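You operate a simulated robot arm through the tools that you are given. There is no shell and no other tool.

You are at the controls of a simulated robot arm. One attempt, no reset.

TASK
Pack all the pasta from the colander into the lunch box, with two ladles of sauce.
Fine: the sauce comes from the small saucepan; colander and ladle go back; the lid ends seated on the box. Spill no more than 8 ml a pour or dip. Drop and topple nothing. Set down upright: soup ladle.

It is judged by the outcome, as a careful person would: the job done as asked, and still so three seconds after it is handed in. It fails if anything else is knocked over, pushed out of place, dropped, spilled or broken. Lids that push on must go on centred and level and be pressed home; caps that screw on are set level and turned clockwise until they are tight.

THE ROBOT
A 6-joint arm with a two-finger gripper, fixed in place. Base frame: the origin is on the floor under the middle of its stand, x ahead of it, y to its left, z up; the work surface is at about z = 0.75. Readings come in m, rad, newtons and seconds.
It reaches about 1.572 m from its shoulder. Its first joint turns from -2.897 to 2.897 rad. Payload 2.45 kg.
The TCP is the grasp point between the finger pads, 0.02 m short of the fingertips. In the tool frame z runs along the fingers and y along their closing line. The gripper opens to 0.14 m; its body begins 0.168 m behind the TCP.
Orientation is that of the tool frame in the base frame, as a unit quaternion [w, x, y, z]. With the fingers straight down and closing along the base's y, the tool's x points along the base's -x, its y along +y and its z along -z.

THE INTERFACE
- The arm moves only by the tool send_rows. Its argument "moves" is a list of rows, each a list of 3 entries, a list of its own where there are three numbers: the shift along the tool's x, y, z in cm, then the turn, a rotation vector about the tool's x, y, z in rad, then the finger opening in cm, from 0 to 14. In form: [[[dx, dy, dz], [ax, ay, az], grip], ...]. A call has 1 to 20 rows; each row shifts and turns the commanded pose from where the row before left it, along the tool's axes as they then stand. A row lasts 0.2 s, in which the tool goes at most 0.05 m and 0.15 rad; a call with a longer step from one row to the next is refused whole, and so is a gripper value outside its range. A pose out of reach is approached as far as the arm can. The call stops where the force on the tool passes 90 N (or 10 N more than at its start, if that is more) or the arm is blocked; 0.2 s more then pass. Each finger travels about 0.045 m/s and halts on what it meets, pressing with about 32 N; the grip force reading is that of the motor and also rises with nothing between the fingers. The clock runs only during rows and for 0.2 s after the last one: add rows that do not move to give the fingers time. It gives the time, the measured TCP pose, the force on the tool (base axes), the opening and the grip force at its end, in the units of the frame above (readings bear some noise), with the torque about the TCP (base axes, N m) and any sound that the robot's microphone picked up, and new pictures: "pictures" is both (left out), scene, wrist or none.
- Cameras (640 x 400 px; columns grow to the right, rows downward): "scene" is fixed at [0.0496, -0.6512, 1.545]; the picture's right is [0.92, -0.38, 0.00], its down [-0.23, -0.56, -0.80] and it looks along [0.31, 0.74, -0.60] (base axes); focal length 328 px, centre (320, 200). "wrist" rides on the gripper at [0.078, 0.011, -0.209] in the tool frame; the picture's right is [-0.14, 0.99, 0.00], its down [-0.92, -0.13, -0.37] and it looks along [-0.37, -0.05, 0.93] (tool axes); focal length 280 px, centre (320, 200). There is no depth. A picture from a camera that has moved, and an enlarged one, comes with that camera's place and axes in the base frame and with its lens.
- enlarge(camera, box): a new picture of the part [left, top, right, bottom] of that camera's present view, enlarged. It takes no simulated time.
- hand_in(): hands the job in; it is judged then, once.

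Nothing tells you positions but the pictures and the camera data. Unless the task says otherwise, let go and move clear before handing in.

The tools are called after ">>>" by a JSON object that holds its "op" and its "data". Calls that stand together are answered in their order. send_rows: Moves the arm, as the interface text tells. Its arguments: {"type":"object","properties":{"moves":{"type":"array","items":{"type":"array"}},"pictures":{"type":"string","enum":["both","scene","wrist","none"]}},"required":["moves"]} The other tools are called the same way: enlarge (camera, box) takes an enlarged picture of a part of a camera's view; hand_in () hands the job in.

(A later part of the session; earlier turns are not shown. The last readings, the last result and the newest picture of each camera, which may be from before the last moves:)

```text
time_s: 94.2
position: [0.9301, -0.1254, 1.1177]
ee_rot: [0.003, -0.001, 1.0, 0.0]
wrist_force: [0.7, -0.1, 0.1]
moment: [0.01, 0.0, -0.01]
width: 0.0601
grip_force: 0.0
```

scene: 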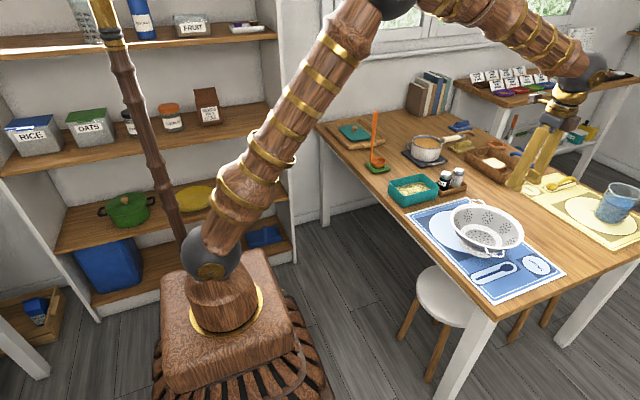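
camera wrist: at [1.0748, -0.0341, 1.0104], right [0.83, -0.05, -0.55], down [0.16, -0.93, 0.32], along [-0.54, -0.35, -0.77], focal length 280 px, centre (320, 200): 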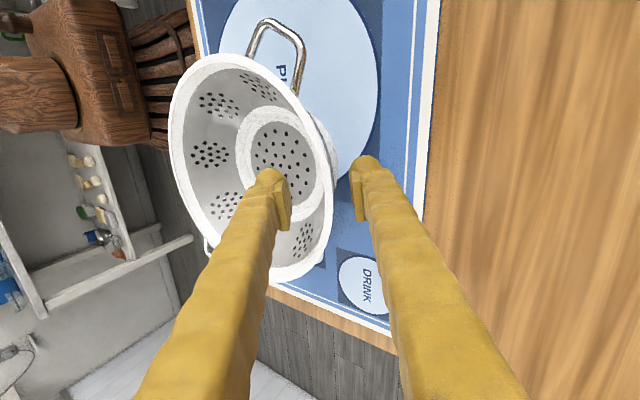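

Standard orientation reached. Now I move over to above the ladle, fingertips well above its handle, to look at it.

>>> {"op": "send_rows", "data": {"moves": [[[1.377, 4.423, -0.25], [0, 0, 0], 6], [[1.377, 4.423, -0.25], [0, 0, 0], 6], [[1.377, 4.423, -0.25], [0, 0, 0], 6], [[1.377, 4.423, -0.25], [0, 0, 0], 6], [[1.377, 4.423, -0.25], [0, 0, 0], 6], [[1.377, 4.423, -0.25], [0, 0, 0], 6], [[1.377, 4.423, -0.25], [0, 0, 0], 6], [[1.377, 4.423, -0.25], [0, 0, 0], 6], [[1.377, 4.423, -0.25], [0, 0, 0], 6], [[1.377, 4.423, -0.25], [0, 0, 0], 6], [[1.377, 4.423, -0.25], [0, 0, 0], 6], [[1.377, 4.423, -0.25], [0, 0, 0], 6], [[1.377, 4.423, -0.25], [0, 0, 0], 6], [[0, 0, 0], [0, 0, 0], 6]], "pictures": "both"}}

>>> {"op": "enlarge", "data": {"camera": "wrist", "box": [256, 80, 448, 200]}}

>>> {"op": "enlarge", "data": {"camera": "scene", "box": [340, 100, 436, 160]}}

```text
time_s: 97.2
position: [0.7529, 0.4491, 1.1508]
ee_rot: [0.004, 0.0, 1.0, 0.0]
wrist_force: [0.2, 1.2, -0.1]
moment: [0.02, 0.03, -0.02]
width: 0.06
grip_force: 0.1
camera wrist: at [0.6727, 0.4615, 1.3596], right [0.14, 0.99, 0.0], down [0.92, -0.13, 0.38], along [0.37, -0.05, -0.93], focal length 280 px, centre (320, 200)
```

scene: 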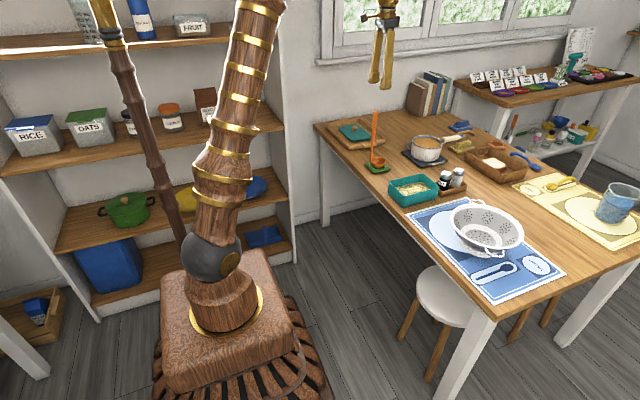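
wrist: 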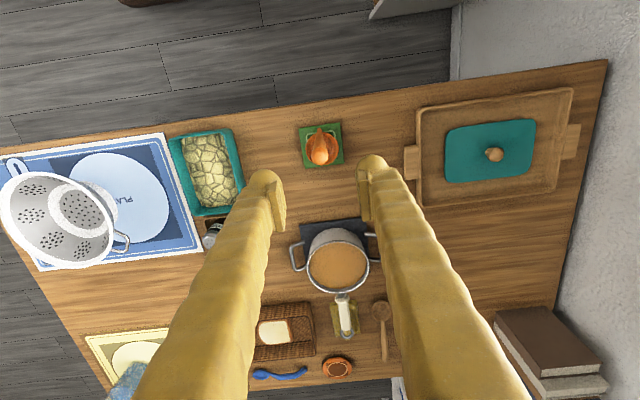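

```text
3.33 times, centred on (352, 140) of wrist
camera zoom: at [0.6727, 0.4615, 1.3596], right [0.14, 0.99, 0.0], down [0.92, -0.13, 0.38], along [0.37, -0.05, -0.93], focal length 935 px, centre (213, 400)
```

zoom: 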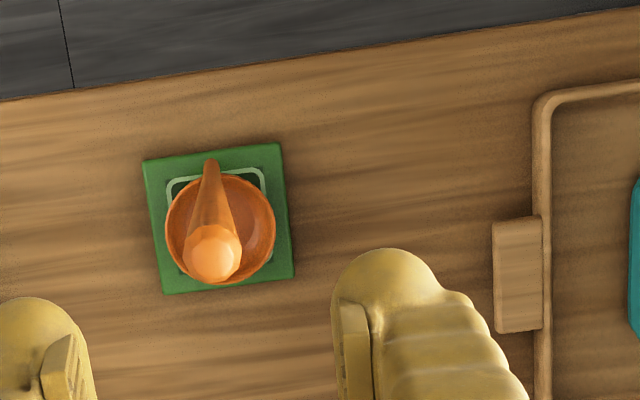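

```text
6.67 times, centred on (388, 130) of scene
camera zoom: at [0.0496, -0.6512, 1.545], right [0.92, -0.38, 0.0], down [-0.23, -0.56, -0.8], along [0.31, 0.74, -0.6], focal length 2187 px, centre (-133, 667)
```

zoom: 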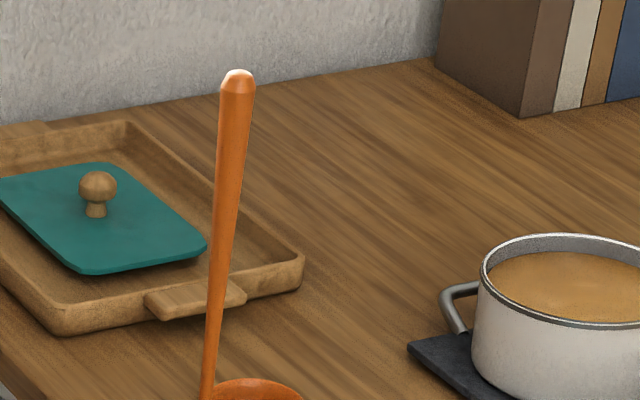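

The ladle handle is vertical at about (0.751, 0.4495), with the bowl centre at (0.789, 0.449) and a 3.4 cm bowl radius. Before gripping, I zoom in on the saucepan and box to measure sauce depth.

>>> {"op": "enlarge", "data": {"camera": "scene", "box": [388, 120, 468, 170]}}

>>> {"op": "enlarge", "data": {"camera": "wrist", "box": [274, 200, 402, 280]}}

>>> {"op": "enlarge", "data": {"camera": "scene", "box": [344, 135, 424, 185]}}

>>> {"op": "enlarge", "data": {"camera": "wrist", "box": [150, 110, 278, 190]}}

```text
8.00 times, centred on (428, 145) of scene
camera zoom: at [0.0496, -0.6512, 1.545], right [0.92, -0.38, 0.0], down [-0.23, -0.56, -0.8], along [0.31, 0.74, -0.6], focal length 2625 px, centre (-544, 640)
```

zoom: 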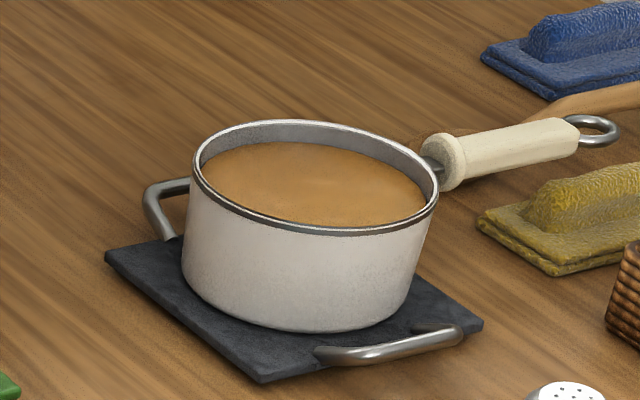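

```text
5.00 times, centred on (338, 240) of wrist
camera zoom: at [0.6727, 0.4615, 1.3596], right [0.14, 0.99, 0.0], down [0.92, -0.13, 0.38], along [0.37, -0.05, -0.93], focal length 1402 px, centre (230, 0)
```

zoom: 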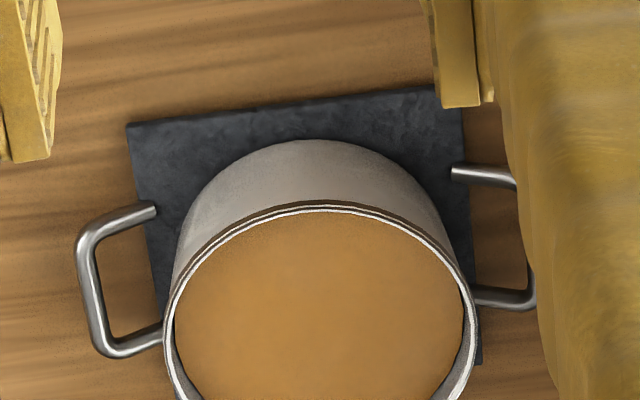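

```text
8.00 times, centred on (384, 160) of scene
camera zoom: at [0.0496, -0.6512, 1.545], right [0.92, -0.38, 0.0], down [-0.23, -0.56, -0.8], along [0.31, 0.74, -0.6], focal length 2625 px, centre (-192, 520)
```

zoom: 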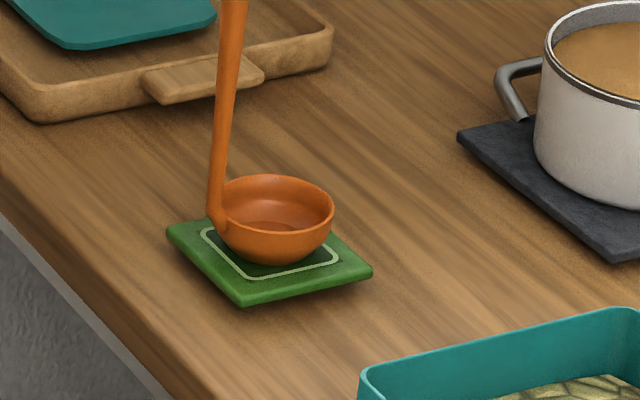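

```text
5.00 times, centred on (214, 150) of wrist
camera zoom: at [0.6727, 0.4615, 1.3596], right [0.14, 0.99, 0.0], down [0.92, -0.13, 0.38], along [0.37, -0.05, -0.93], focal length 1402 px, centre (850, 450)
```

zoom: 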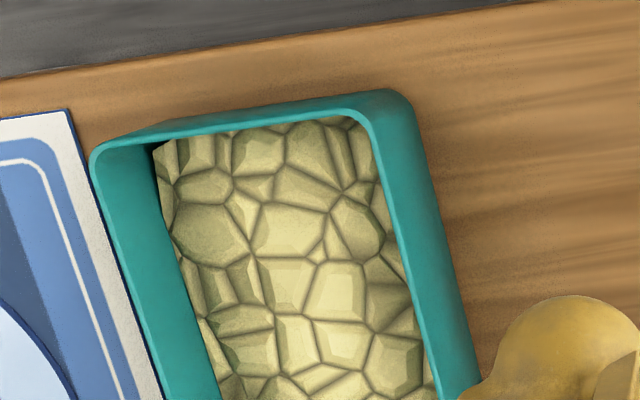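

>>> {"op": "enlarge", "data": {"camera": "wrist", "box": [274, 225, 402, 305]}}

```text
5.00 times, centred on (338, 265) of wrist
camera zoom: at [0.6727, 0.4615, 1.3596], right [0.14, 0.99, 0.0], down [0.92, -0.13, 0.38], along [0.37, -0.05, -0.93], focal length 1402 px, centre (230, -125)
```

zoom: 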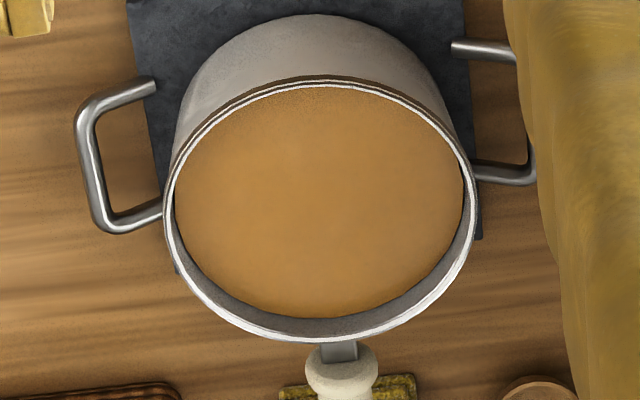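

Sauce surface is about z=0.817 (rim 0.83, pan centre about (1.054, 0.449)), roughly 5 cm deep. Now I lower the open fingers around the ladle handle.

>>> {"op": "send_rows", "data": {"moves": [[[0.2, 0.04, 4], [0, 0, 0], 6], [[0, 0, 4], [0, 0, 0], 6], [[0, 0, 4], [0, 0, 0], 6], [[0, 0, 4], [0, 0, 0], 6], [[0, 0, 4.1], [0, 0, 0], 6], [[0, 0, 0], [0, 0, 0], 6]], "pictures": "both"}}

>>> {"op": "enlarge", "data": {"camera": "wrist", "box": [220, 110, 412, 230]}}

>>> {"op": "enlarge", "data": {"camera": "scene", "box": [330, 90, 426, 150]}}

```text
time_s: 98.6
position: [0.7507, 0.4505, 0.9527]
ee_rot: [0.003, 0.0, 1.0, 0.001]
wrist_force: [0.3, -0.5, 0.4]
moment: [0.01, -0.02, 0.0]
width: 0.06
grip_force: 0.1
camera wrist: at [0.6709, 0.4621, 1.161], right [0.14, 0.99, 0.0], down [0.92, -0.13, 0.38], along [0.37, -0.05, -0.93], focal length 280 px, centre (320, 200)
```

scene: 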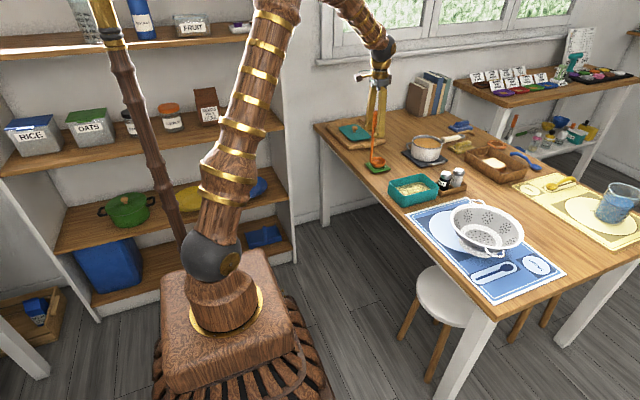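
wrist: 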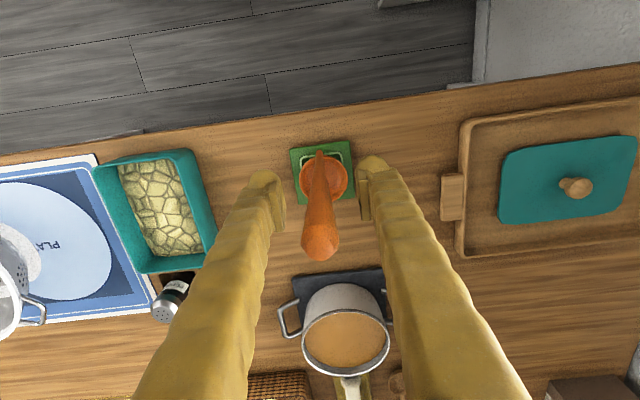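

```text
3.33 times, centred on (316, 170) of wrist
camera zoom: at [0.6709, 0.4621, 1.161], right [0.14, 0.99, 0.0], down [0.92, -0.13, 0.38], along [0.37, -0.05, -0.93], focal length 935 px, centre (333, 300)
```

zoom: 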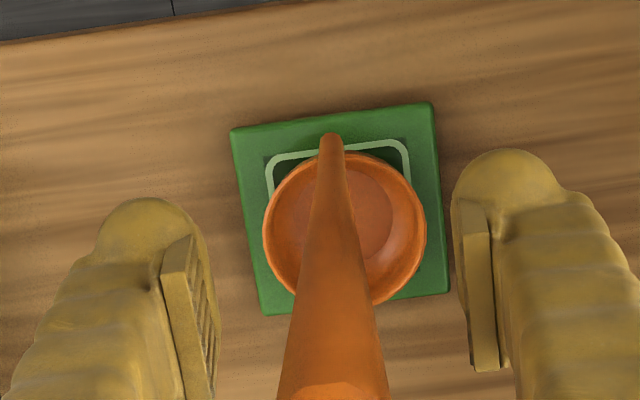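

```text
6.67 times, centred on (378, 120) of scene
camera zoom: at [0.0496, -0.6512, 1.545], right [0.92, -0.38, 0.0], down [-0.23, -0.56, -0.8], along [0.31, 0.74, -0.6], focal length 2187 px, centre (-67, 733)
```

zoom: 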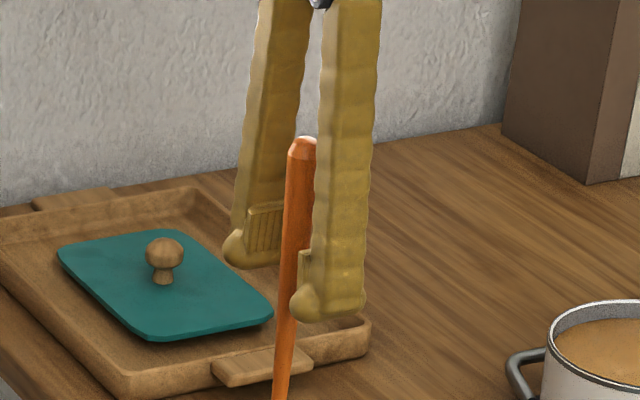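

The handle sits midway between the fingers. I close on it.

>>> {"op": "send_rows", "data": {"moves": [[[0, 0, 0], [0, 0, 0], 4.5], [[0, 0, 0], [0, 0, 0], 3], [[0, 0, 0], [0, 0, 0], 2.2], [[0, 0, 0], [0, 0, 0], 1.8], [[0, 0, 0], [0, 0, 0], 1.4], [[0, 0, 0], [0, 0, 0], 1.0]], "pictures": "none"}}

>>> {"op": "send_rows", "data": {"moves": [[[0, 0, 0], [0, 0, 0], 0.5], [[0, 0, 0], [0, 0, 0], 0], [[0, 0, 0], [0, 0, 0], 0]], "pictures": "wrist"}}

>>> {"op": "enlarge", "data": {"camera": "scene", "box": [330, 100, 426, 160]}}

>>> {"op": "enlarge", "data": {"camera": "wrist", "box": [220, 110, 412, 230]}}

```text
time_s: 100.0
position: [0.7508, 0.4501, 0.9523]
ee_rot: [0.004, 0.001, 1.0, 0.0]
wrist_force: [-0.3, -0.2, -0.3]
moment: [0.01, 0.02, -0.01]
width: 0.0206
grip_force: 32.2
```

```text
time_s: 100.8
position: [0.7509, 0.4502, 0.9526]
ee_rot: [0.003, -0.001, 1.0, 0.001]
wrist_force: [0.4, 0.2, -0.2]
moment: [0.0, 0.02, 0.02]
width: 0.0204
grip_force: 32.0
camera wrist: at [0.6709, 0.4621, 1.1611], right [0.14, 0.99, 0.0], down [0.92, -0.13, 0.38], along [0.37, -0.05, -0.93], focal length 280 px, centre (320, 200)
```

wrist: 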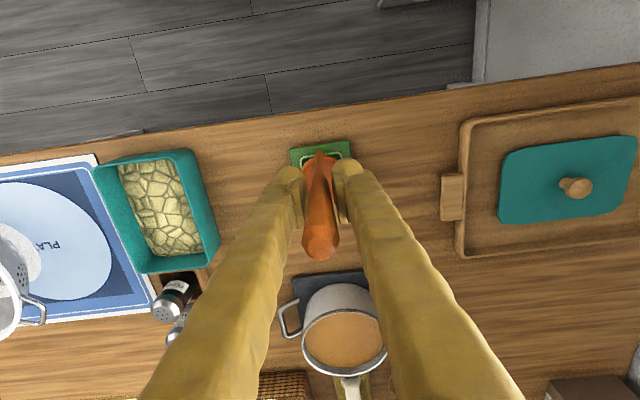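

```text
6.67 times, centred on (378, 130) of scene
camera zoom: at [0.0496, -0.6512, 1.545], right [0.92, -0.38, 0.0], down [-0.23, -0.56, -0.8], along [0.31, 0.74, -0.6], focal length 2187 px, centre (-67, 667)
```

zoom: 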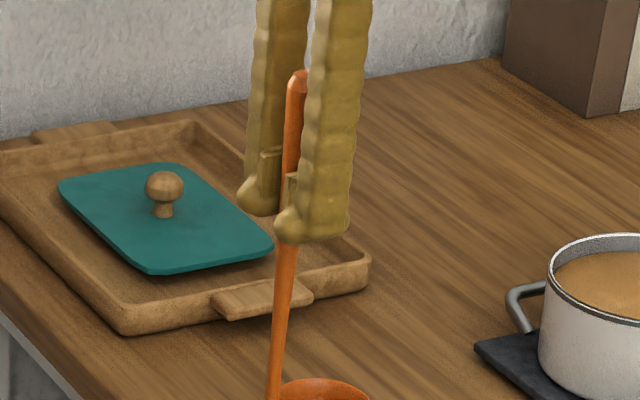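

```text
3.33 times, centred on (316, 170) of wrist
camera zoom: at [0.6709, 0.4621, 1.1611], right [0.14, 0.99, 0.0], down [0.92, -0.13, 0.38], along [0.37, -0.05, -0.93], focal length 935 px, centre (333, 300)
```

zoom: 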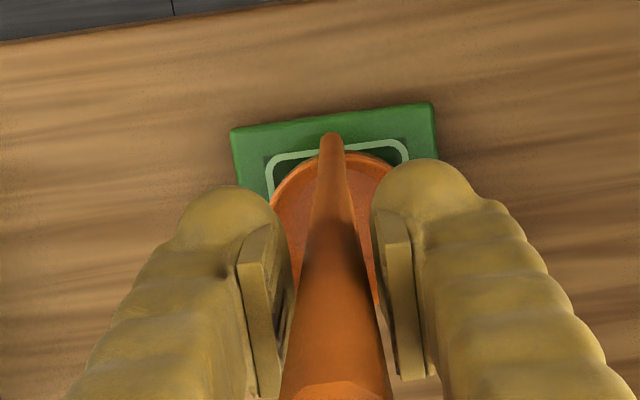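

Firm grip on the handle at 2 cm with 32 N. I lift slowly and check that the ladle hangs straight.

>>> {"op": "send_rows", "data": {"moves": [[[0, 0, -0.5], [0, 0, 0], 0], [[0, 0, -1], [0, 0, 0], 0], [[0, 0, -2], [0, 0, 0], 0], [[0, 0, -3], [0, 0, 0], 0], [[0, 0, -3], [0, 0, 0], 0], [[0, 0, -3.3], [0, 0, 0], 0], [[0, 0, 0], [0, 0, 0], 0]], "pictures": "both"}}

>>> {"op": "enlarge", "data": {"camera": "scene", "box": [330, 80, 426, 140]}}

```text
time_s: 102.4
position: [0.7524, 0.4488, 1.0789]
ee_rot: [0.003, 0.0, 1.0, 0.001]
wrist_force: [0.0, -0.1, -0.4]
moment: [-0.01, 0.03, 0.01]
width: 0.0203
grip_force: 32.3
camera wrist: at [0.6728, 0.4612, 1.2875], right [0.14, 0.99, 0.0], down [0.92, -0.13, 0.38], along [0.37, -0.05, -0.93], focal length 280 px, centre (320, 200)
```

scene: 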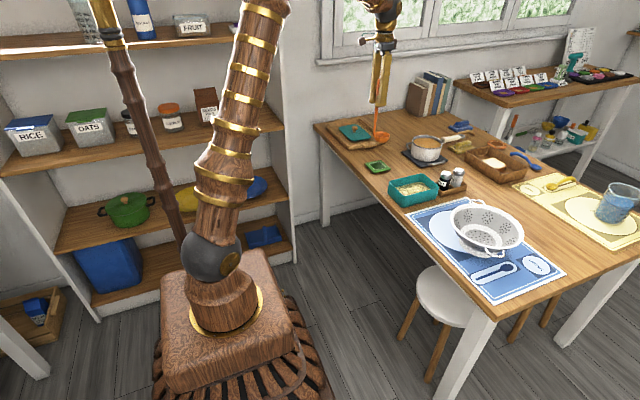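
wrist: 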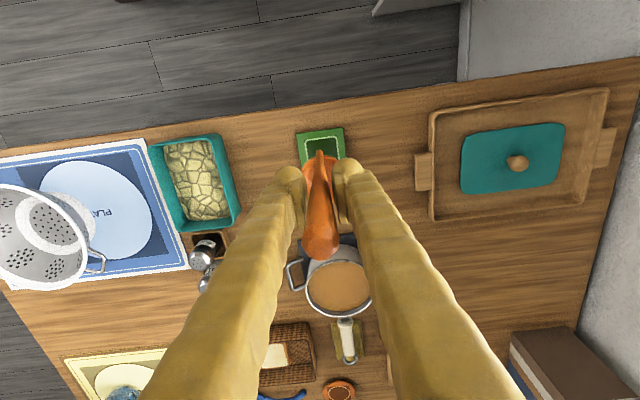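

```text
6.67 times, centred on (378, 110) of scene
camera zoom: at [0.0496, -0.6512, 1.545], right [0.92, -0.38, 0.0], down [-0.23, -0.56, -0.8], along [0.31, 0.74, -0.6], focal length 2187 px, centre (-67, 800)
```

zoom: 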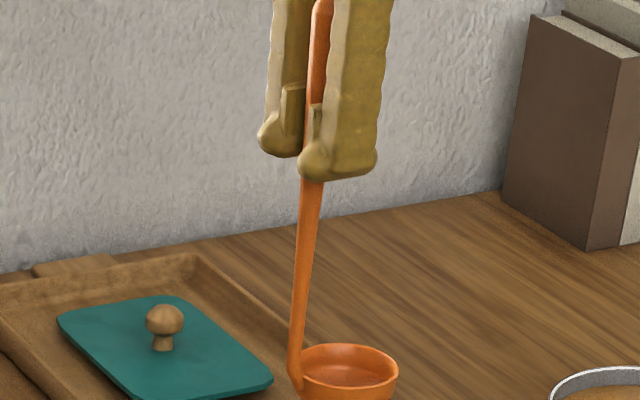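

The ladle hangs straight. I carry it over the saucepan.

>>> {"op": "send_rows", "data": {"moves": [[[-2, 0, 0], [0, 0, 0], 0], [[-3.5, 0, 0], [0, 0, 0], 0], [[-3.5, 0, 0], [0, 0, 0], 0], [[-3.5, 0, 0], [0, 0, 0], 0], [[-3.5, 0, 0], [0, 0, 0], 0], [[-3.5, 0, 0], [0, 0, 0], 0], [[-3.5, 0, 0], [0, 0, 0], 0], [[-2, 0, 0], [0, 0, 0], 0], [[-1.2, 0, 0], [0, 0, 0], 0], [[0, 0, 0], [0, 0, 0], 0]], "pictures": "both"}}

>>> {"op": "enlarge", "data": {"camera": "scene", "box": [380, 105, 476, 165]}}

>>> {"op": "enlarge", "data": {"camera": "wrist", "box": [220, 90, 412, 210]}}

```text
time_s: 104.6
position: [1.0135, 0.4501, 1.0812]
ee_rot: [0.004, -0.001, 1.0, 0.001]
wrist_force: [0.4, 0.7, -0.8]
moment: [0.0, -0.02, -0.05]
width: 0.0205
grip_force: 32.2
camera wrist: at [0.933, 0.4619, 1.29], right [0.14, 0.99, 0.0], down [0.92, -0.13, 0.38], along [0.37, -0.05, -0.93], focal length 280 px, centre (320, 200)
```

scene: 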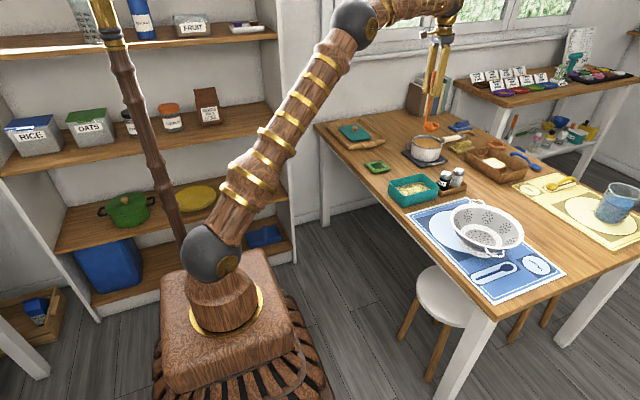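
wrist: 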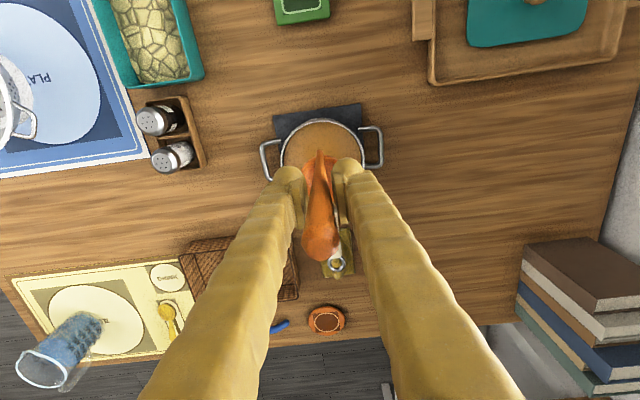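

```text
6.67 times, centred on (428, 135) of scene
camera zoom: at [0.0496, -0.6512, 1.545], right [0.92, -0.38, 0.0], down [-0.23, -0.56, -0.8], along [0.31, 0.74, -0.6], focal length 2187 px, centre (-400, 633)
```

zoom: 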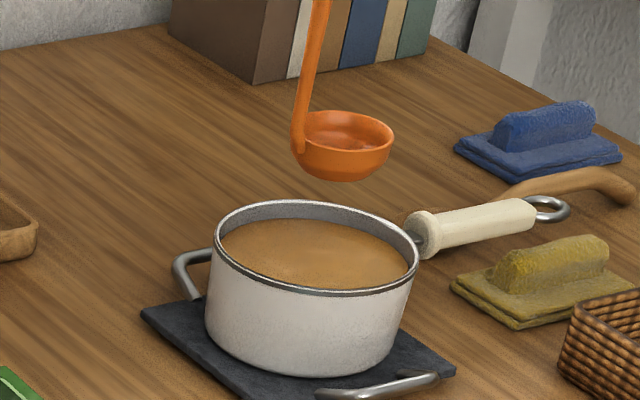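

```text
3.33 times, centred on (316, 150) of wrist
camera zoom: at [0.933, 0.4619, 1.29], right [0.14, 0.99, 0.0], down [0.92, -0.13, 0.38], along [0.37, -0.05, -0.93], focal length 935 px, centre (333, 367)
```

zoom: 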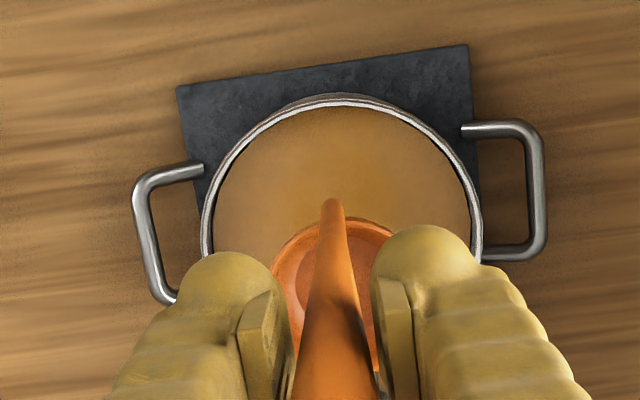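

The bowl is centred over the pan. I lower slowly into the sauce.

>>> {"op": "send_rows", "data": {"moves": [[[0, 0, 2], [0, 0, 0], 0], [[0, 0, 2], [0, 0, 0], 0], [[0, 0, 2], [0, 0, 0], 0], [[0, 0, 1], [0, 0, 0], 0], [[0, 0, 1], [0, 0, 0], 0], [[0, 0, 1], [0, 0, 0], 0], [[0, 0, 1], [0, 0, 0], 0], [[0, 0, 0], [0, 0, 0], 0]], "pictures": "both"}}

>>> {"op": "enlarge", "data": {"camera": "scene", "box": [380, 105, 476, 165]}}

>>> {"op": "enlarge", "data": {"camera": "wrist", "box": [220, 90, 412, 210]}}

```text
time_s: 106.4
position: [1.0132, 0.451, 0.9797]
ee_rot: [0.004, -0.001, 1.0, 0.001]
wrist_force: [-0.1, -0.1, -1.6]
moment: [0.01, 0.03, 0.01]
width: 0.0205
grip_force: 32.0
camera wrist: at [0.9337, 0.4627, 1.1885], right [0.14, 0.99, 0.0], down [0.92, -0.13, 0.37], along [0.37, -0.05, -0.93], focal length 280 px, centre (320, 200)
```

scene: 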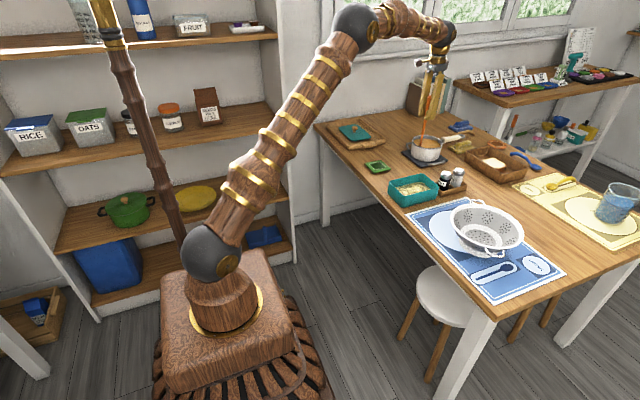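
wrist: 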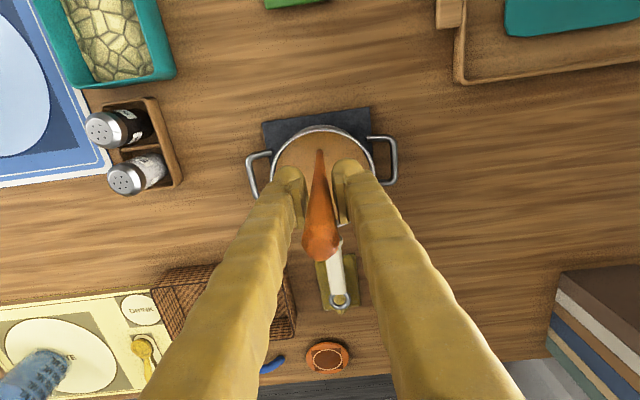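

```text
6.67 times, centred on (428, 135) of scene
camera zoom: at [0.0496, -0.6512, 1.545], right [0.92, -0.38, 0.0], down [-0.23, -0.56, -0.8], along [0.31, 0.74, -0.6], focal length 2187 px, centre (-400, 633)
```

zoom: 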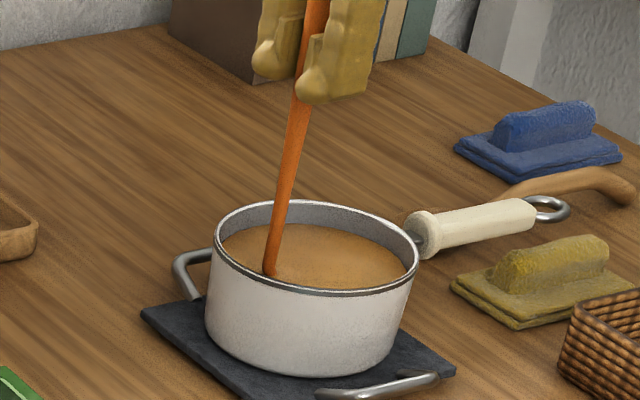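

```text
3.33 times, centred on (316, 150) of wrist
camera zoom: at [0.9337, 0.4627, 1.1885], right [0.14, 0.99, 0.0], down [0.92, -0.13, 0.37], along [0.37, -0.05, -0.93], focal length 935 px, centre (333, 367)
```

zoom: 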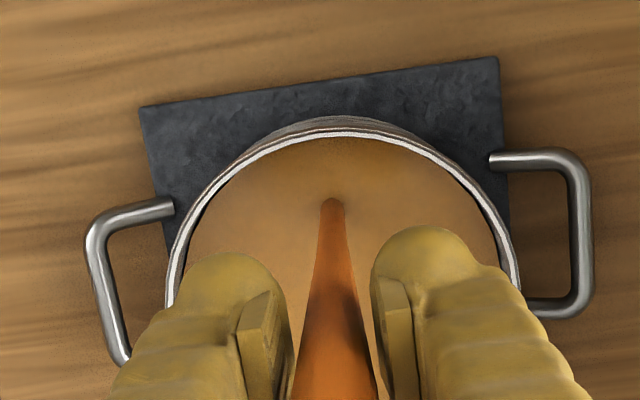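

The bowl is already under the surface. I go 6 mm deeper, wait, and then lift slowly and straight.

>>> {"op": "send_rows", "data": {"moves": [[[0, 0, 0.6], [0, 0, 0], 0], [[0, 0, 0], [0, 0, 0], 0], [[0, 0, 0], [0, 0, 0], 0], [[0, 0, -0.5], [0, 0, 0], 0], [[0, 0, -0.7], [0, 0, 0], 0], [[0, 0, -0.8], [0, 0, 0], 0], [[0, 0, -0.8], [0, 0, 0], 0], [[0, 0, -0.8], [0, 0, 0], 0], [[0, 0, -0.8], [0, 0, 0], 0], [[0, 0, -0.8], [0, 0, 0], 0], [[0, 0, -0.6], [0, 0, 0], 0], [[0, 0, 0], [0, 0, 0], 0]], "pictures": "both"}}

>>> {"op": "enlarge", "data": {"camera": "scene", "box": [380, 105, 476, 165]}}

```text
time_s: 109.0
position: [1.0132, 0.4507, 1.0318]
ee_rot: [0.003, 0.0, 1.0, 0.001]
wrist_force: [-0.8, -0.7, -1.8]
moment: [-0.02, 0.03, 0.01]
width: 0.0202
grip_force: 32.3
camera wrist: at [0.933, 0.4626, 1.2411], right [0.14, 0.99, 0.0], down [0.92, -0.13, 0.38], along [0.37, -0.05, -0.93], focal length 280 px, centre (320, 200)
```

scene: 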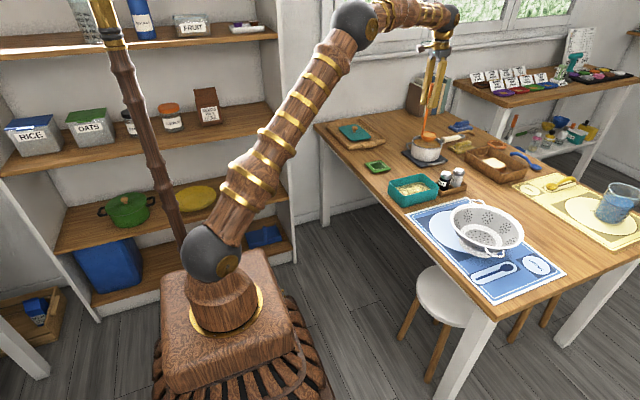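
wrist: 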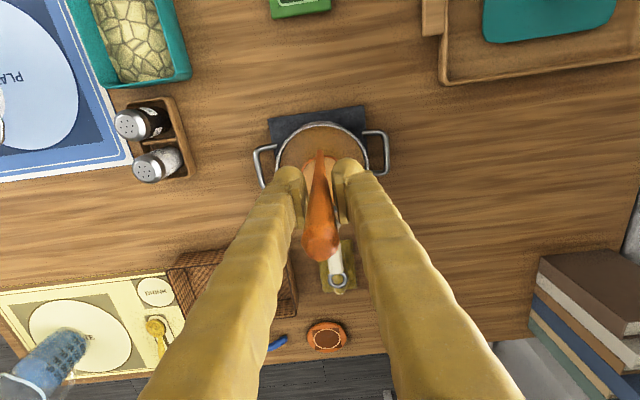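

```text
6.67 times, centred on (428, 135) of scene
camera zoom: at [0.0496, -0.6512, 1.545], right [0.92, -0.38, 0.0], down [-0.23, -0.56, -0.8], along [0.31, 0.74, -0.6], focal length 2187 px, centre (-400, 633)
```

zoom: 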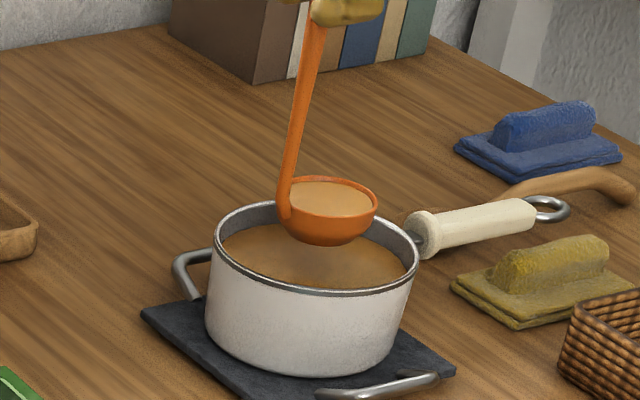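

The ladle is full and level. I lift it clear of the pan slowly and wait a moment for any drip to fall back.

>>> {"op": "send_rows", "data": {"moves": [[[0, 0, -0.3], [0, 0, 0], 0], [[0, 0, -0.6], [0, 0, 0], 0], [[0, 0, -0.9], [0, 0, 0], 0], [[0, 0, -1.0], [0, 0, 0], 0], [[0, 0, -0.8], [0, 0, 0], 0], [[0, 0, -0.5], [0, 0, 0], 0], [[0, 0, -0.2], [0, 0, 0], 0], [[0, 0, 0], [0, 0, 0], 0]], "pictures": "scene"}}

>>> {"op": "enlarge", "data": {"camera": "scene", "box": [380, 95, 476, 155]}}

```text
time_s: 110.8
position: [1.0129, 0.4499, 1.0748]
ee_rot: [0.003, 0.0, 1.0, 0.001]
wrist_force: [-0.5, 0.4, -1.4]
moment: [-0.02, -0.01, 0.01]
width: 0.0203
grip_force: 32.1
```

scene: 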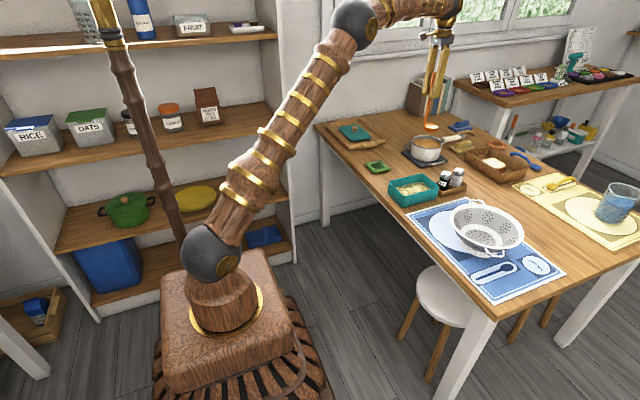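

```text
6.67 times, centred on (428, 125) of scene
camera zoom: at [0.0496, -0.6512, 1.545], right [0.92, -0.38, 0.0], down [-0.23, -0.56, -0.8], along [0.31, 0.74, -0.6], focal length 2187 px, centre (-400, 700)
```

zoom: 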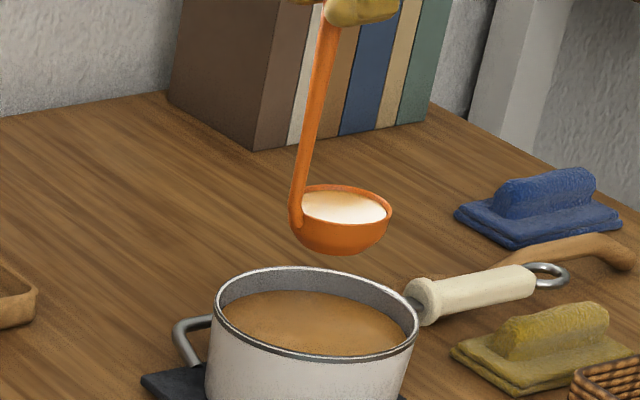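

Full ladle, no drips. I carry it smoothly and slowly toward the box.

>>> {"op": "send_rows", "data": {"moves": [[[0.3, -0.264, 0], [0, 0, 0], 0], [[0.6, -0.527, 0], [0, 0, 0], 0], [[0.9, -0.791, 0], [0, 0, 0], 0], [[1.2, -1.054, 0], [0, 0, 0], 0], [[1.2, -1.054, 0], [0, 0, 0], 0], [[1.2, -1.054, 0], [0, 0, 0], 0], [[1.2, -1.054, 0], [0, 0, 0], 0], [[1.2, -1.054, 0], [0, 0, 0], 0], [[1.2, -1.054, 0], [0, 0, 0], 0], [[1.2, -1.054, 0], [0, 0, 0], 0], [[1.2, -1.054, 0], [0, 0, 0], 0], [[1.2, -1.054, 0], [0, 0, 0], 0], [[1.2, -1.054, 0], [0, 0, 0], 0], [[1.2, -1.054, 0], [0, 0, 0], 0], [[1.2, -1.054, 0], [0, 0, 0], 0], [[1.2, -1.054, 0], [0, 0, 0], 0], [[1.2, -1.054, 0], [0, 0, 0], 0], [[0.9, -0.791, 0], [0, 0, 0], 0], [[0.6, -0.527, 0], [0, 0, 0], 0], [[0.25, -0.22, 0], [0, 0, 0], 0]], "pictures": "both"}}

>>> {"op": "enlarge", "data": {"camera": "scene", "box": [360, 100, 488, 180]}}

```text
time_s: 115.0
position: [0.8088, 0.2718, 1.0719]
ee_rot: [0.004, 0.0, 1.0, 0.001]
wrist_force: [-0.4, 0.4, -1.7]
moment: [0.06, 0.04, 0.0]
width: 0.0205
grip_force: 32.4
camera wrist: at [0.7297, 0.2838, 1.2813], right [0.14, 0.99, 0.0], down [0.92, -0.13, 0.38], along [0.37, -0.05, -0.93], focal length 280 px, centre (320, 200)
```

scene: 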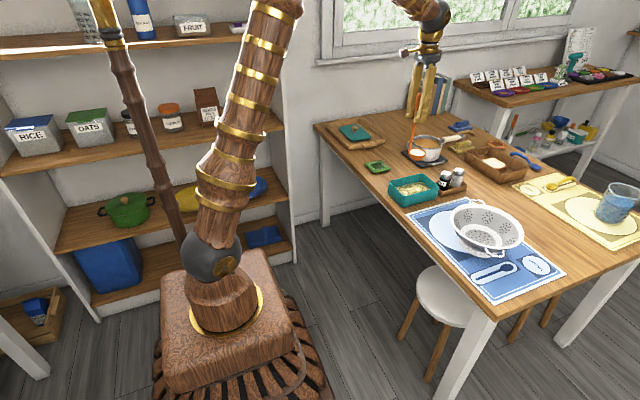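
wrist: 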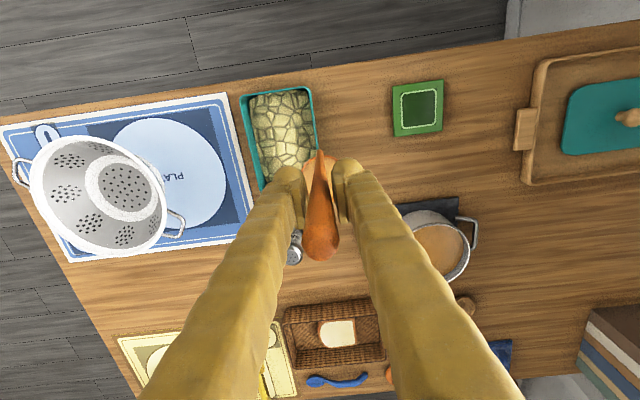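

```text
5.00 times, centred on (424, 140) of scene
camera zoom: at [0.0496, -0.6512, 1.545], right [0.92, -0.38, 0.0], down [-0.23, -0.56, -0.8], along [0.31, 0.74, -0.6], focal length 1640 px, centre (-200, 500)
```

zoom: 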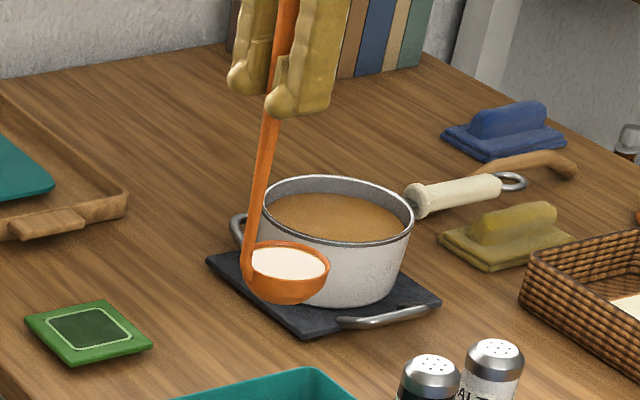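

No spill. Now I yaw the ladle slowly about its handle, which brings the bowl over the box, and lower slightly.

>>> {"op": "send_rows", "data": {"moves": [[[0, 0, 0.1], [0, 0, 0.02], 0], [[0, 0, 0.2], [0, 0, 0.04], 0], [[0, 0, 0.2], [0, 0, 0.06], 0], [[0, 0, 0.2], [0, 0, 0.06], 0], [[0, 0, 0.2], [0, 0, 0.06], 0], [[0, 0, 0.2], [0, 0, 0.06], 0], [[0, 0, 0.2], [0, 0, 0.06], 0], [[0, 0, 0.2], [0, 0, 0.06], 0], [[0, 0, 0.2], [0, 0, 0.06], 0], [[0, 0, 0.2], [0, 0, 0.06], 0], [[0, 0, 0.2], [0, 0, 0.04], 0], [[0, 0, 0.1], [0, 0, 0.03], 0], [[0, 0, 0], [0, 0, 0], 0]], "pictures": "both"}}

>>> {"op": "enlarge", "data": {"camera": "scene", "box": [360, 120, 488, 200]}}

```text
time_s: 117.8
position: [0.8093, 0.2713, 1.0509]
ee_rot: [0.003, 0.301, 0.954, 0.001]
wrist_force: [0.1, -0.8, -1.2]
moment: [0.04, 0.06, -0.02]
width: 0.0205
grip_force: 31.9
camera wrist: at [0.7503, 0.3267, 1.26], right [0.68, 0.73, 0.01], down [0.68, -0.63, 0.37], along [0.28, -0.25, -0.93], focal length 280 px, centre (320, 200)
```

scene: 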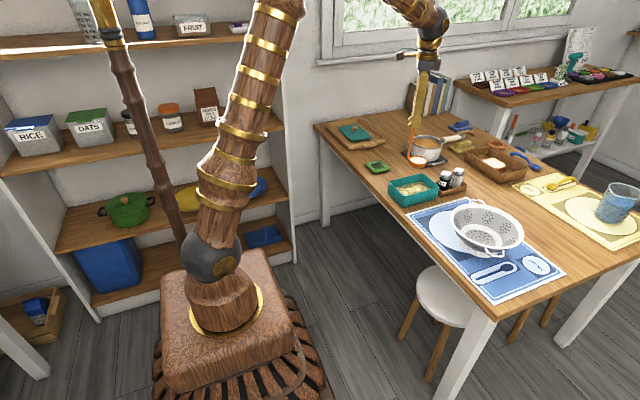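
wrist: 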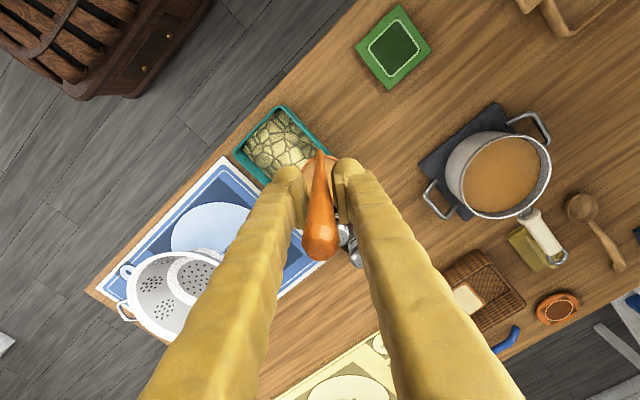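

```text
5.00 times, centred on (424, 160) of scene
camera zoom: at [0.0496, -0.6512, 1.545], right [0.92, -0.38, 0.0], down [-0.23, -0.56, -0.8], along [0.31, 0.74, -0.6], focal length 1640 px, centre (-200, 400)
```

zoom: 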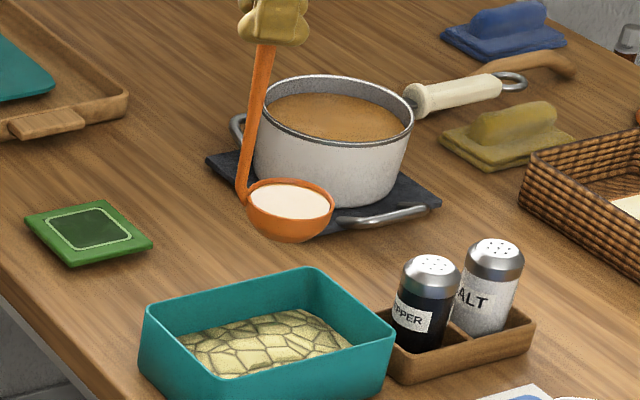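

The bowl and its pouring lip are over the box. I tilt gently about the lip and watch the stream.

>>> {"op": "send_rows", "data": {"moves": [[[0, -0.42, -0.08], [-0.025, 0, 0], 0], [[0, -0.83, -0.15], [-0.05, 0, 0], 0], [[0, -0.83, -0.15], [-0.05, 0, 0], 0], [[0, -0.83, -0.15], [-0.05, 0, 0], 0], [[0, 0, 0], [0, 0, 0], 0]], "pictures": "scene"}}

>>> {"op": "enlarge", "data": {"camera": "scene", "box": [360, 120, 488, 200]}}

```text
time_s: 119.0
position: [0.7918, 0.2475, 1.054]
ee_rot: [0.029, 0.299, 0.95, 0.086]
wrist_force: [1.1, -0.4, -1.2]
moment: [-0.01, 0.04, -0.01]
width: 0.0205
grip_force: 32.6
```

scene: 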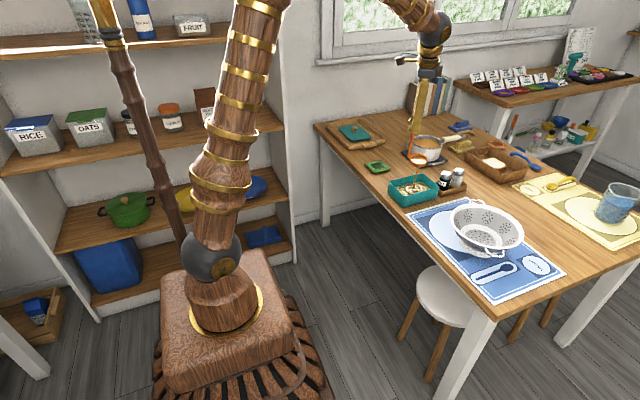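

```text
5.00 times, centred on (424, 160) of scene
camera zoom: at [0.0496, -0.6512, 1.545], right [0.92, -0.38, 0.0], down [-0.23, -0.56, -0.8], along [0.31, 0.74, -0.6], focal length 1640 px, centre (-200, 400)
```

zoom: 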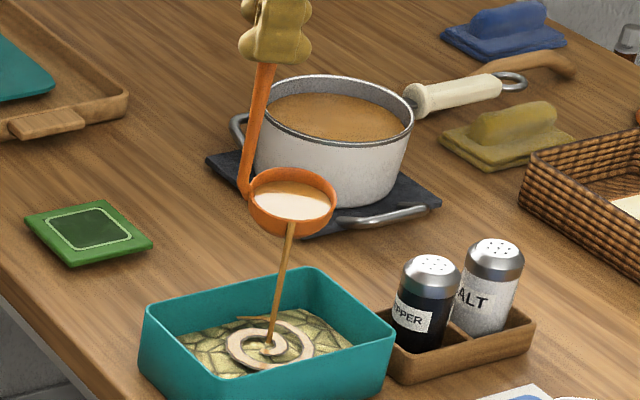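

The sauce is streaming into the middle of the box. I continue tilting about the lip.

>>> {"op": "send_rows", "data": {"moves": [[[0, 0, 0], [0, 0, 0], 0], [[0, -0.83, -0.15], [-0.05, 0, 0], 0], [[0, 0, 0], [0, 0, 0], 0], [[0, -0.83, -0.15], [-0.05, 0, 0], 0], [[0, 0, 0], [0, 0, 0], 0], [[0, -0.83, -0.15], [-0.05, 0, 0], 0], [[0, 0, 0], [0, 0, 0], 0], [[0, -0.83, -0.15], [-0.05, 0, 0], 0], [[0, 0, 0], [0, 0, 0], 0], [[0, -0.83, -0.15], [-0.05, 0, 0], 0], [[0, 0, 0], [0, 0, 0], 0], [[0, -0.83, -0.15], [-0.05, 0, 0], 0], [[0, 0, 0], [0, 0, 0], 0], [[0, -0.83, -0.15], [-0.05, 0, 0], 0], [[0, 0, 0], [0, 0, 0], 0], [[0, -0.83, -0.15], [-0.05, 0, 0], 0], [[0, 0, 0], [0, 0, 0], 0]], "pictures": "scene"}}

>>> {"op": "enlarge", "data": {"camera": "scene", "box": [360, 120, 488, 200]}}

```text
time_s: 122.6
position: [0.7548, 0.1943, 1.0418]
ee_rot: [0.089, 0.287, 0.914, 0.272]
wrist_force: [0.0, 0.1, -0.7]
moment: [-0.04, 0.02, 0.03]
width: 0.0201
grip_force: 32.2
```

scene: 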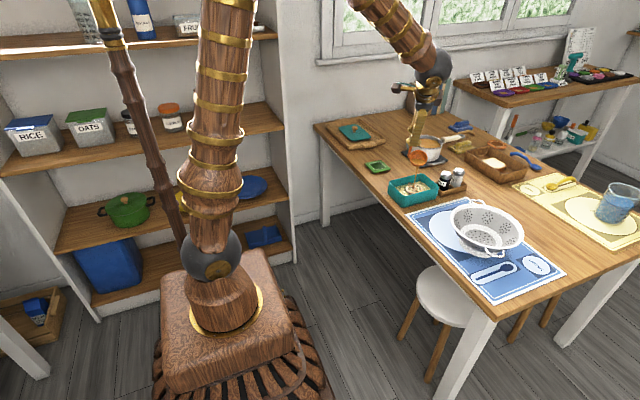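

```text
5.00 times, centred on (424, 160) of scene
camera zoom: at [0.0496, -0.6512, 1.545], right [0.92, -0.38, 0.0], down [-0.23, -0.56, -0.8], along [0.31, 0.74, -0.6], focal length 1640 px, centre (-200, 400)
```

zoom: 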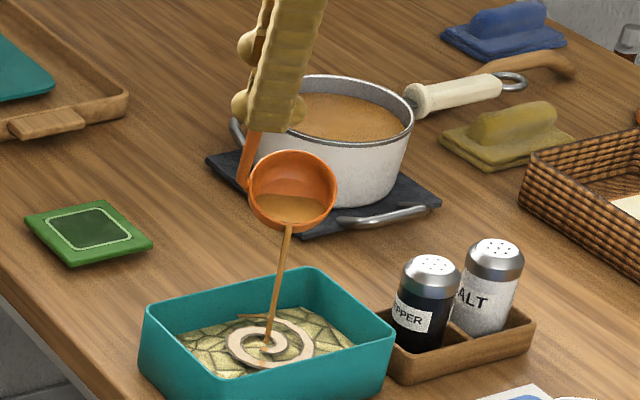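

Good, about half is out. I continue tilting.

>>> {"op": "send_rows", "data": {"moves": [[[0, -1.33, -0.216], [-0.08, 0, 0], 0], [[0, 0, 0], [0, 0, 0], 0], [[0, -1.33, -0.216], [-0.08, 0, 0], 0], [[0, 0, 0], [0, 0, 0], 0], [[0, -1.33, -0.216], [-0.08, 0, 0], 0], [[0, 0, 0], [0, 0, 0], 0], [[0, -1.33, -0.216], [-0.08, 0, 0], 0], [[0, 0, 0], [0, 0, 0], 0], [[0, -1.33, -0.216], [-0.08, 0, 0], 0], [[0, 0, 0], [0, 0, 0], 0], [[0, -1.33, -0.216], [-0.08, 0, 0], 0], [[0, 0, 0], [0, 0, 0], 0], [[0, -1.33, -0.216], [-0.08, 0, 0], 0], [[0, 0, 0], [0, 0, 0], 0], [[0, -1.33, -0.216], [-0.08, 0, 0], 0], [[0, 0, 0], [0, 0, 0], 0]], "pictures": "scene"}}

>>> {"op": "enlarge", "data": {"camera": "scene", "box": [360, 120, 488, 200]}}

```text
time_s: 126.0
position: [0.7083, 0.1254, 0.9744]
ee_rot: [0.174, 0.244, 0.782, 0.546]
wrist_force: [0.2, -0.3, -0.3]
moment: [-0.07, 0.09, -0.03]
width: 0.0203
grip_force: 32.1
```

scene: 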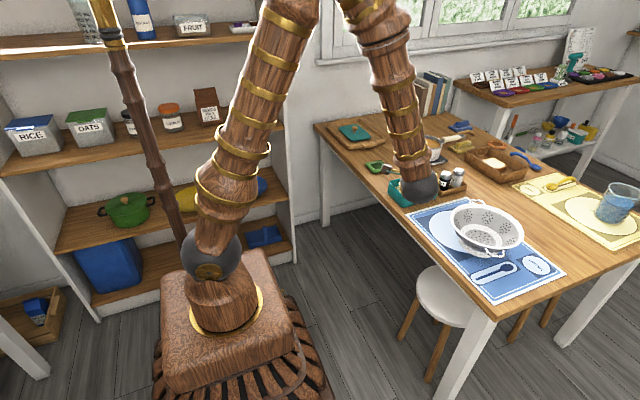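

```text
5.00 times, centred on (424, 160) of scene
camera zoom: at [0.0496, -0.6512, 1.545], right [0.92, -0.38, 0.0], down [-0.23, -0.56, -0.8], along [0.31, 0.74, -0.6], focal length 1640 px, centre (-200, 400)
```

zoom: 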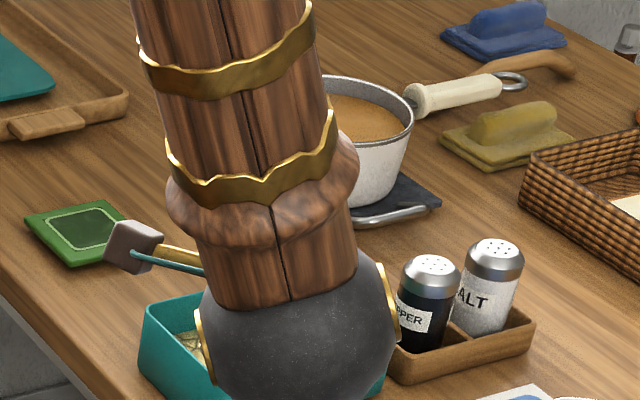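

The forearm now blocks the scene view, but the computed lip stays at (0.823, 0.220, 0.886). I finish tilting to about 100° and use the wrist view.

>>> {"op": "send_rows", "data": {"moves": [[[0, -1.33, -0.216], [-0.08, 0, 0], 0], [[0, 0, 0], [0, 0, 0], 0], [[0, -1.33, -0.216], [-0.08, 0, 0], 0], [[0, 0, 0], [0, 0, 0], 0], [[0, -1.33, -0.216], [-0.08, 0, 0], 0], [[0, 0, 0], [0, 0, 0], 0], [[0, -1.33, -0.216], [-0.08, 0, 0], 0], [[0, 0, 0], [0, 0, 0], 0], [[0, -1.33, -0.216], [-0.08, 0, 0], 0], [[0, 0, 0], [0, 0, 0], 0], [[0, -1.33, -0.216], [-0.08, 0, 0], 0], [[0, 0, 0], [0, 0, 0], 0], [[0, 0, 0], [0, 0, 0], 0], [[0, 0, 0], [0, 0, 0], 0]], "pictures": "both"}}

>>> {"op": "enlarge", "data": {"camera": "wrist", "box": [200, 40, 392, 160]}}

```text
time_s: 129.0
position: [0.6927, 0.1066, 0.8982]
ee_rot: [0.227, 0.197, 0.63, 0.716]
wrist_force: [0.6, 0.6, -0.8]
moment: [-0.06, 0.09, 0.01]
width: 0.0206
grip_force: 31.9
camera wrist: at [0.5103, -0.0184, 0.8824], right [0.04, -0.18, 0.98], down [0.55, -0.81, -0.17], along [0.83, 0.55, 0.07], focal length 280 px, centre (320, 200)
```

scene: 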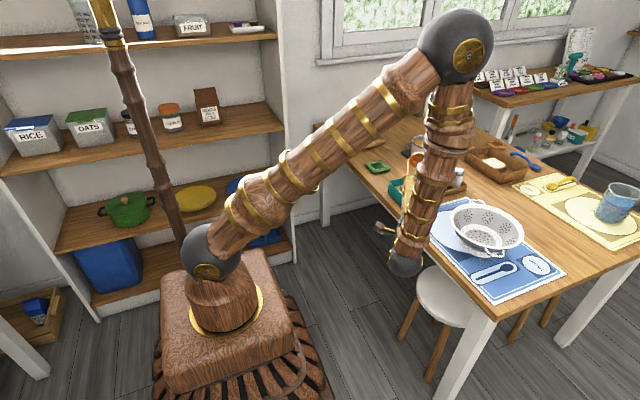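
wrist: 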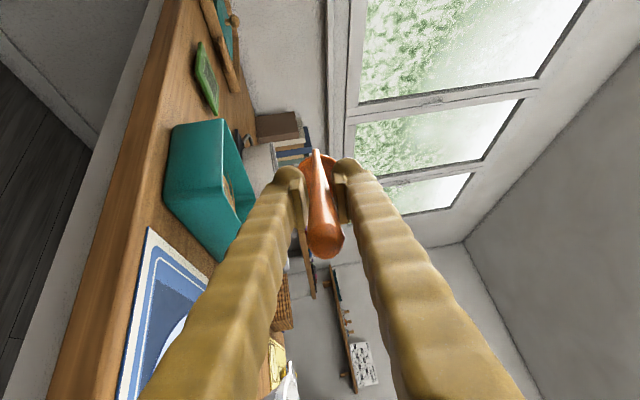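

```text
3.33 times, centred on (296, 100) of wrist
camera zoom: at [0.5103, -0.0184, 0.8824], right [0.04, -0.18, 0.98], down [0.55, -0.81, -0.17], along [0.83, 0.55, 0.07], focal length 935 px, centre (400, 533)
```

zoom: 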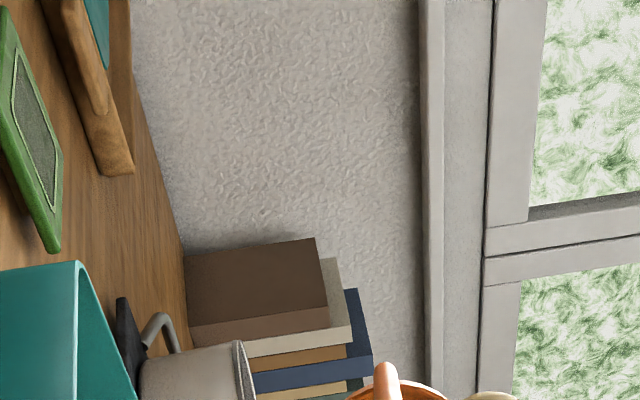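

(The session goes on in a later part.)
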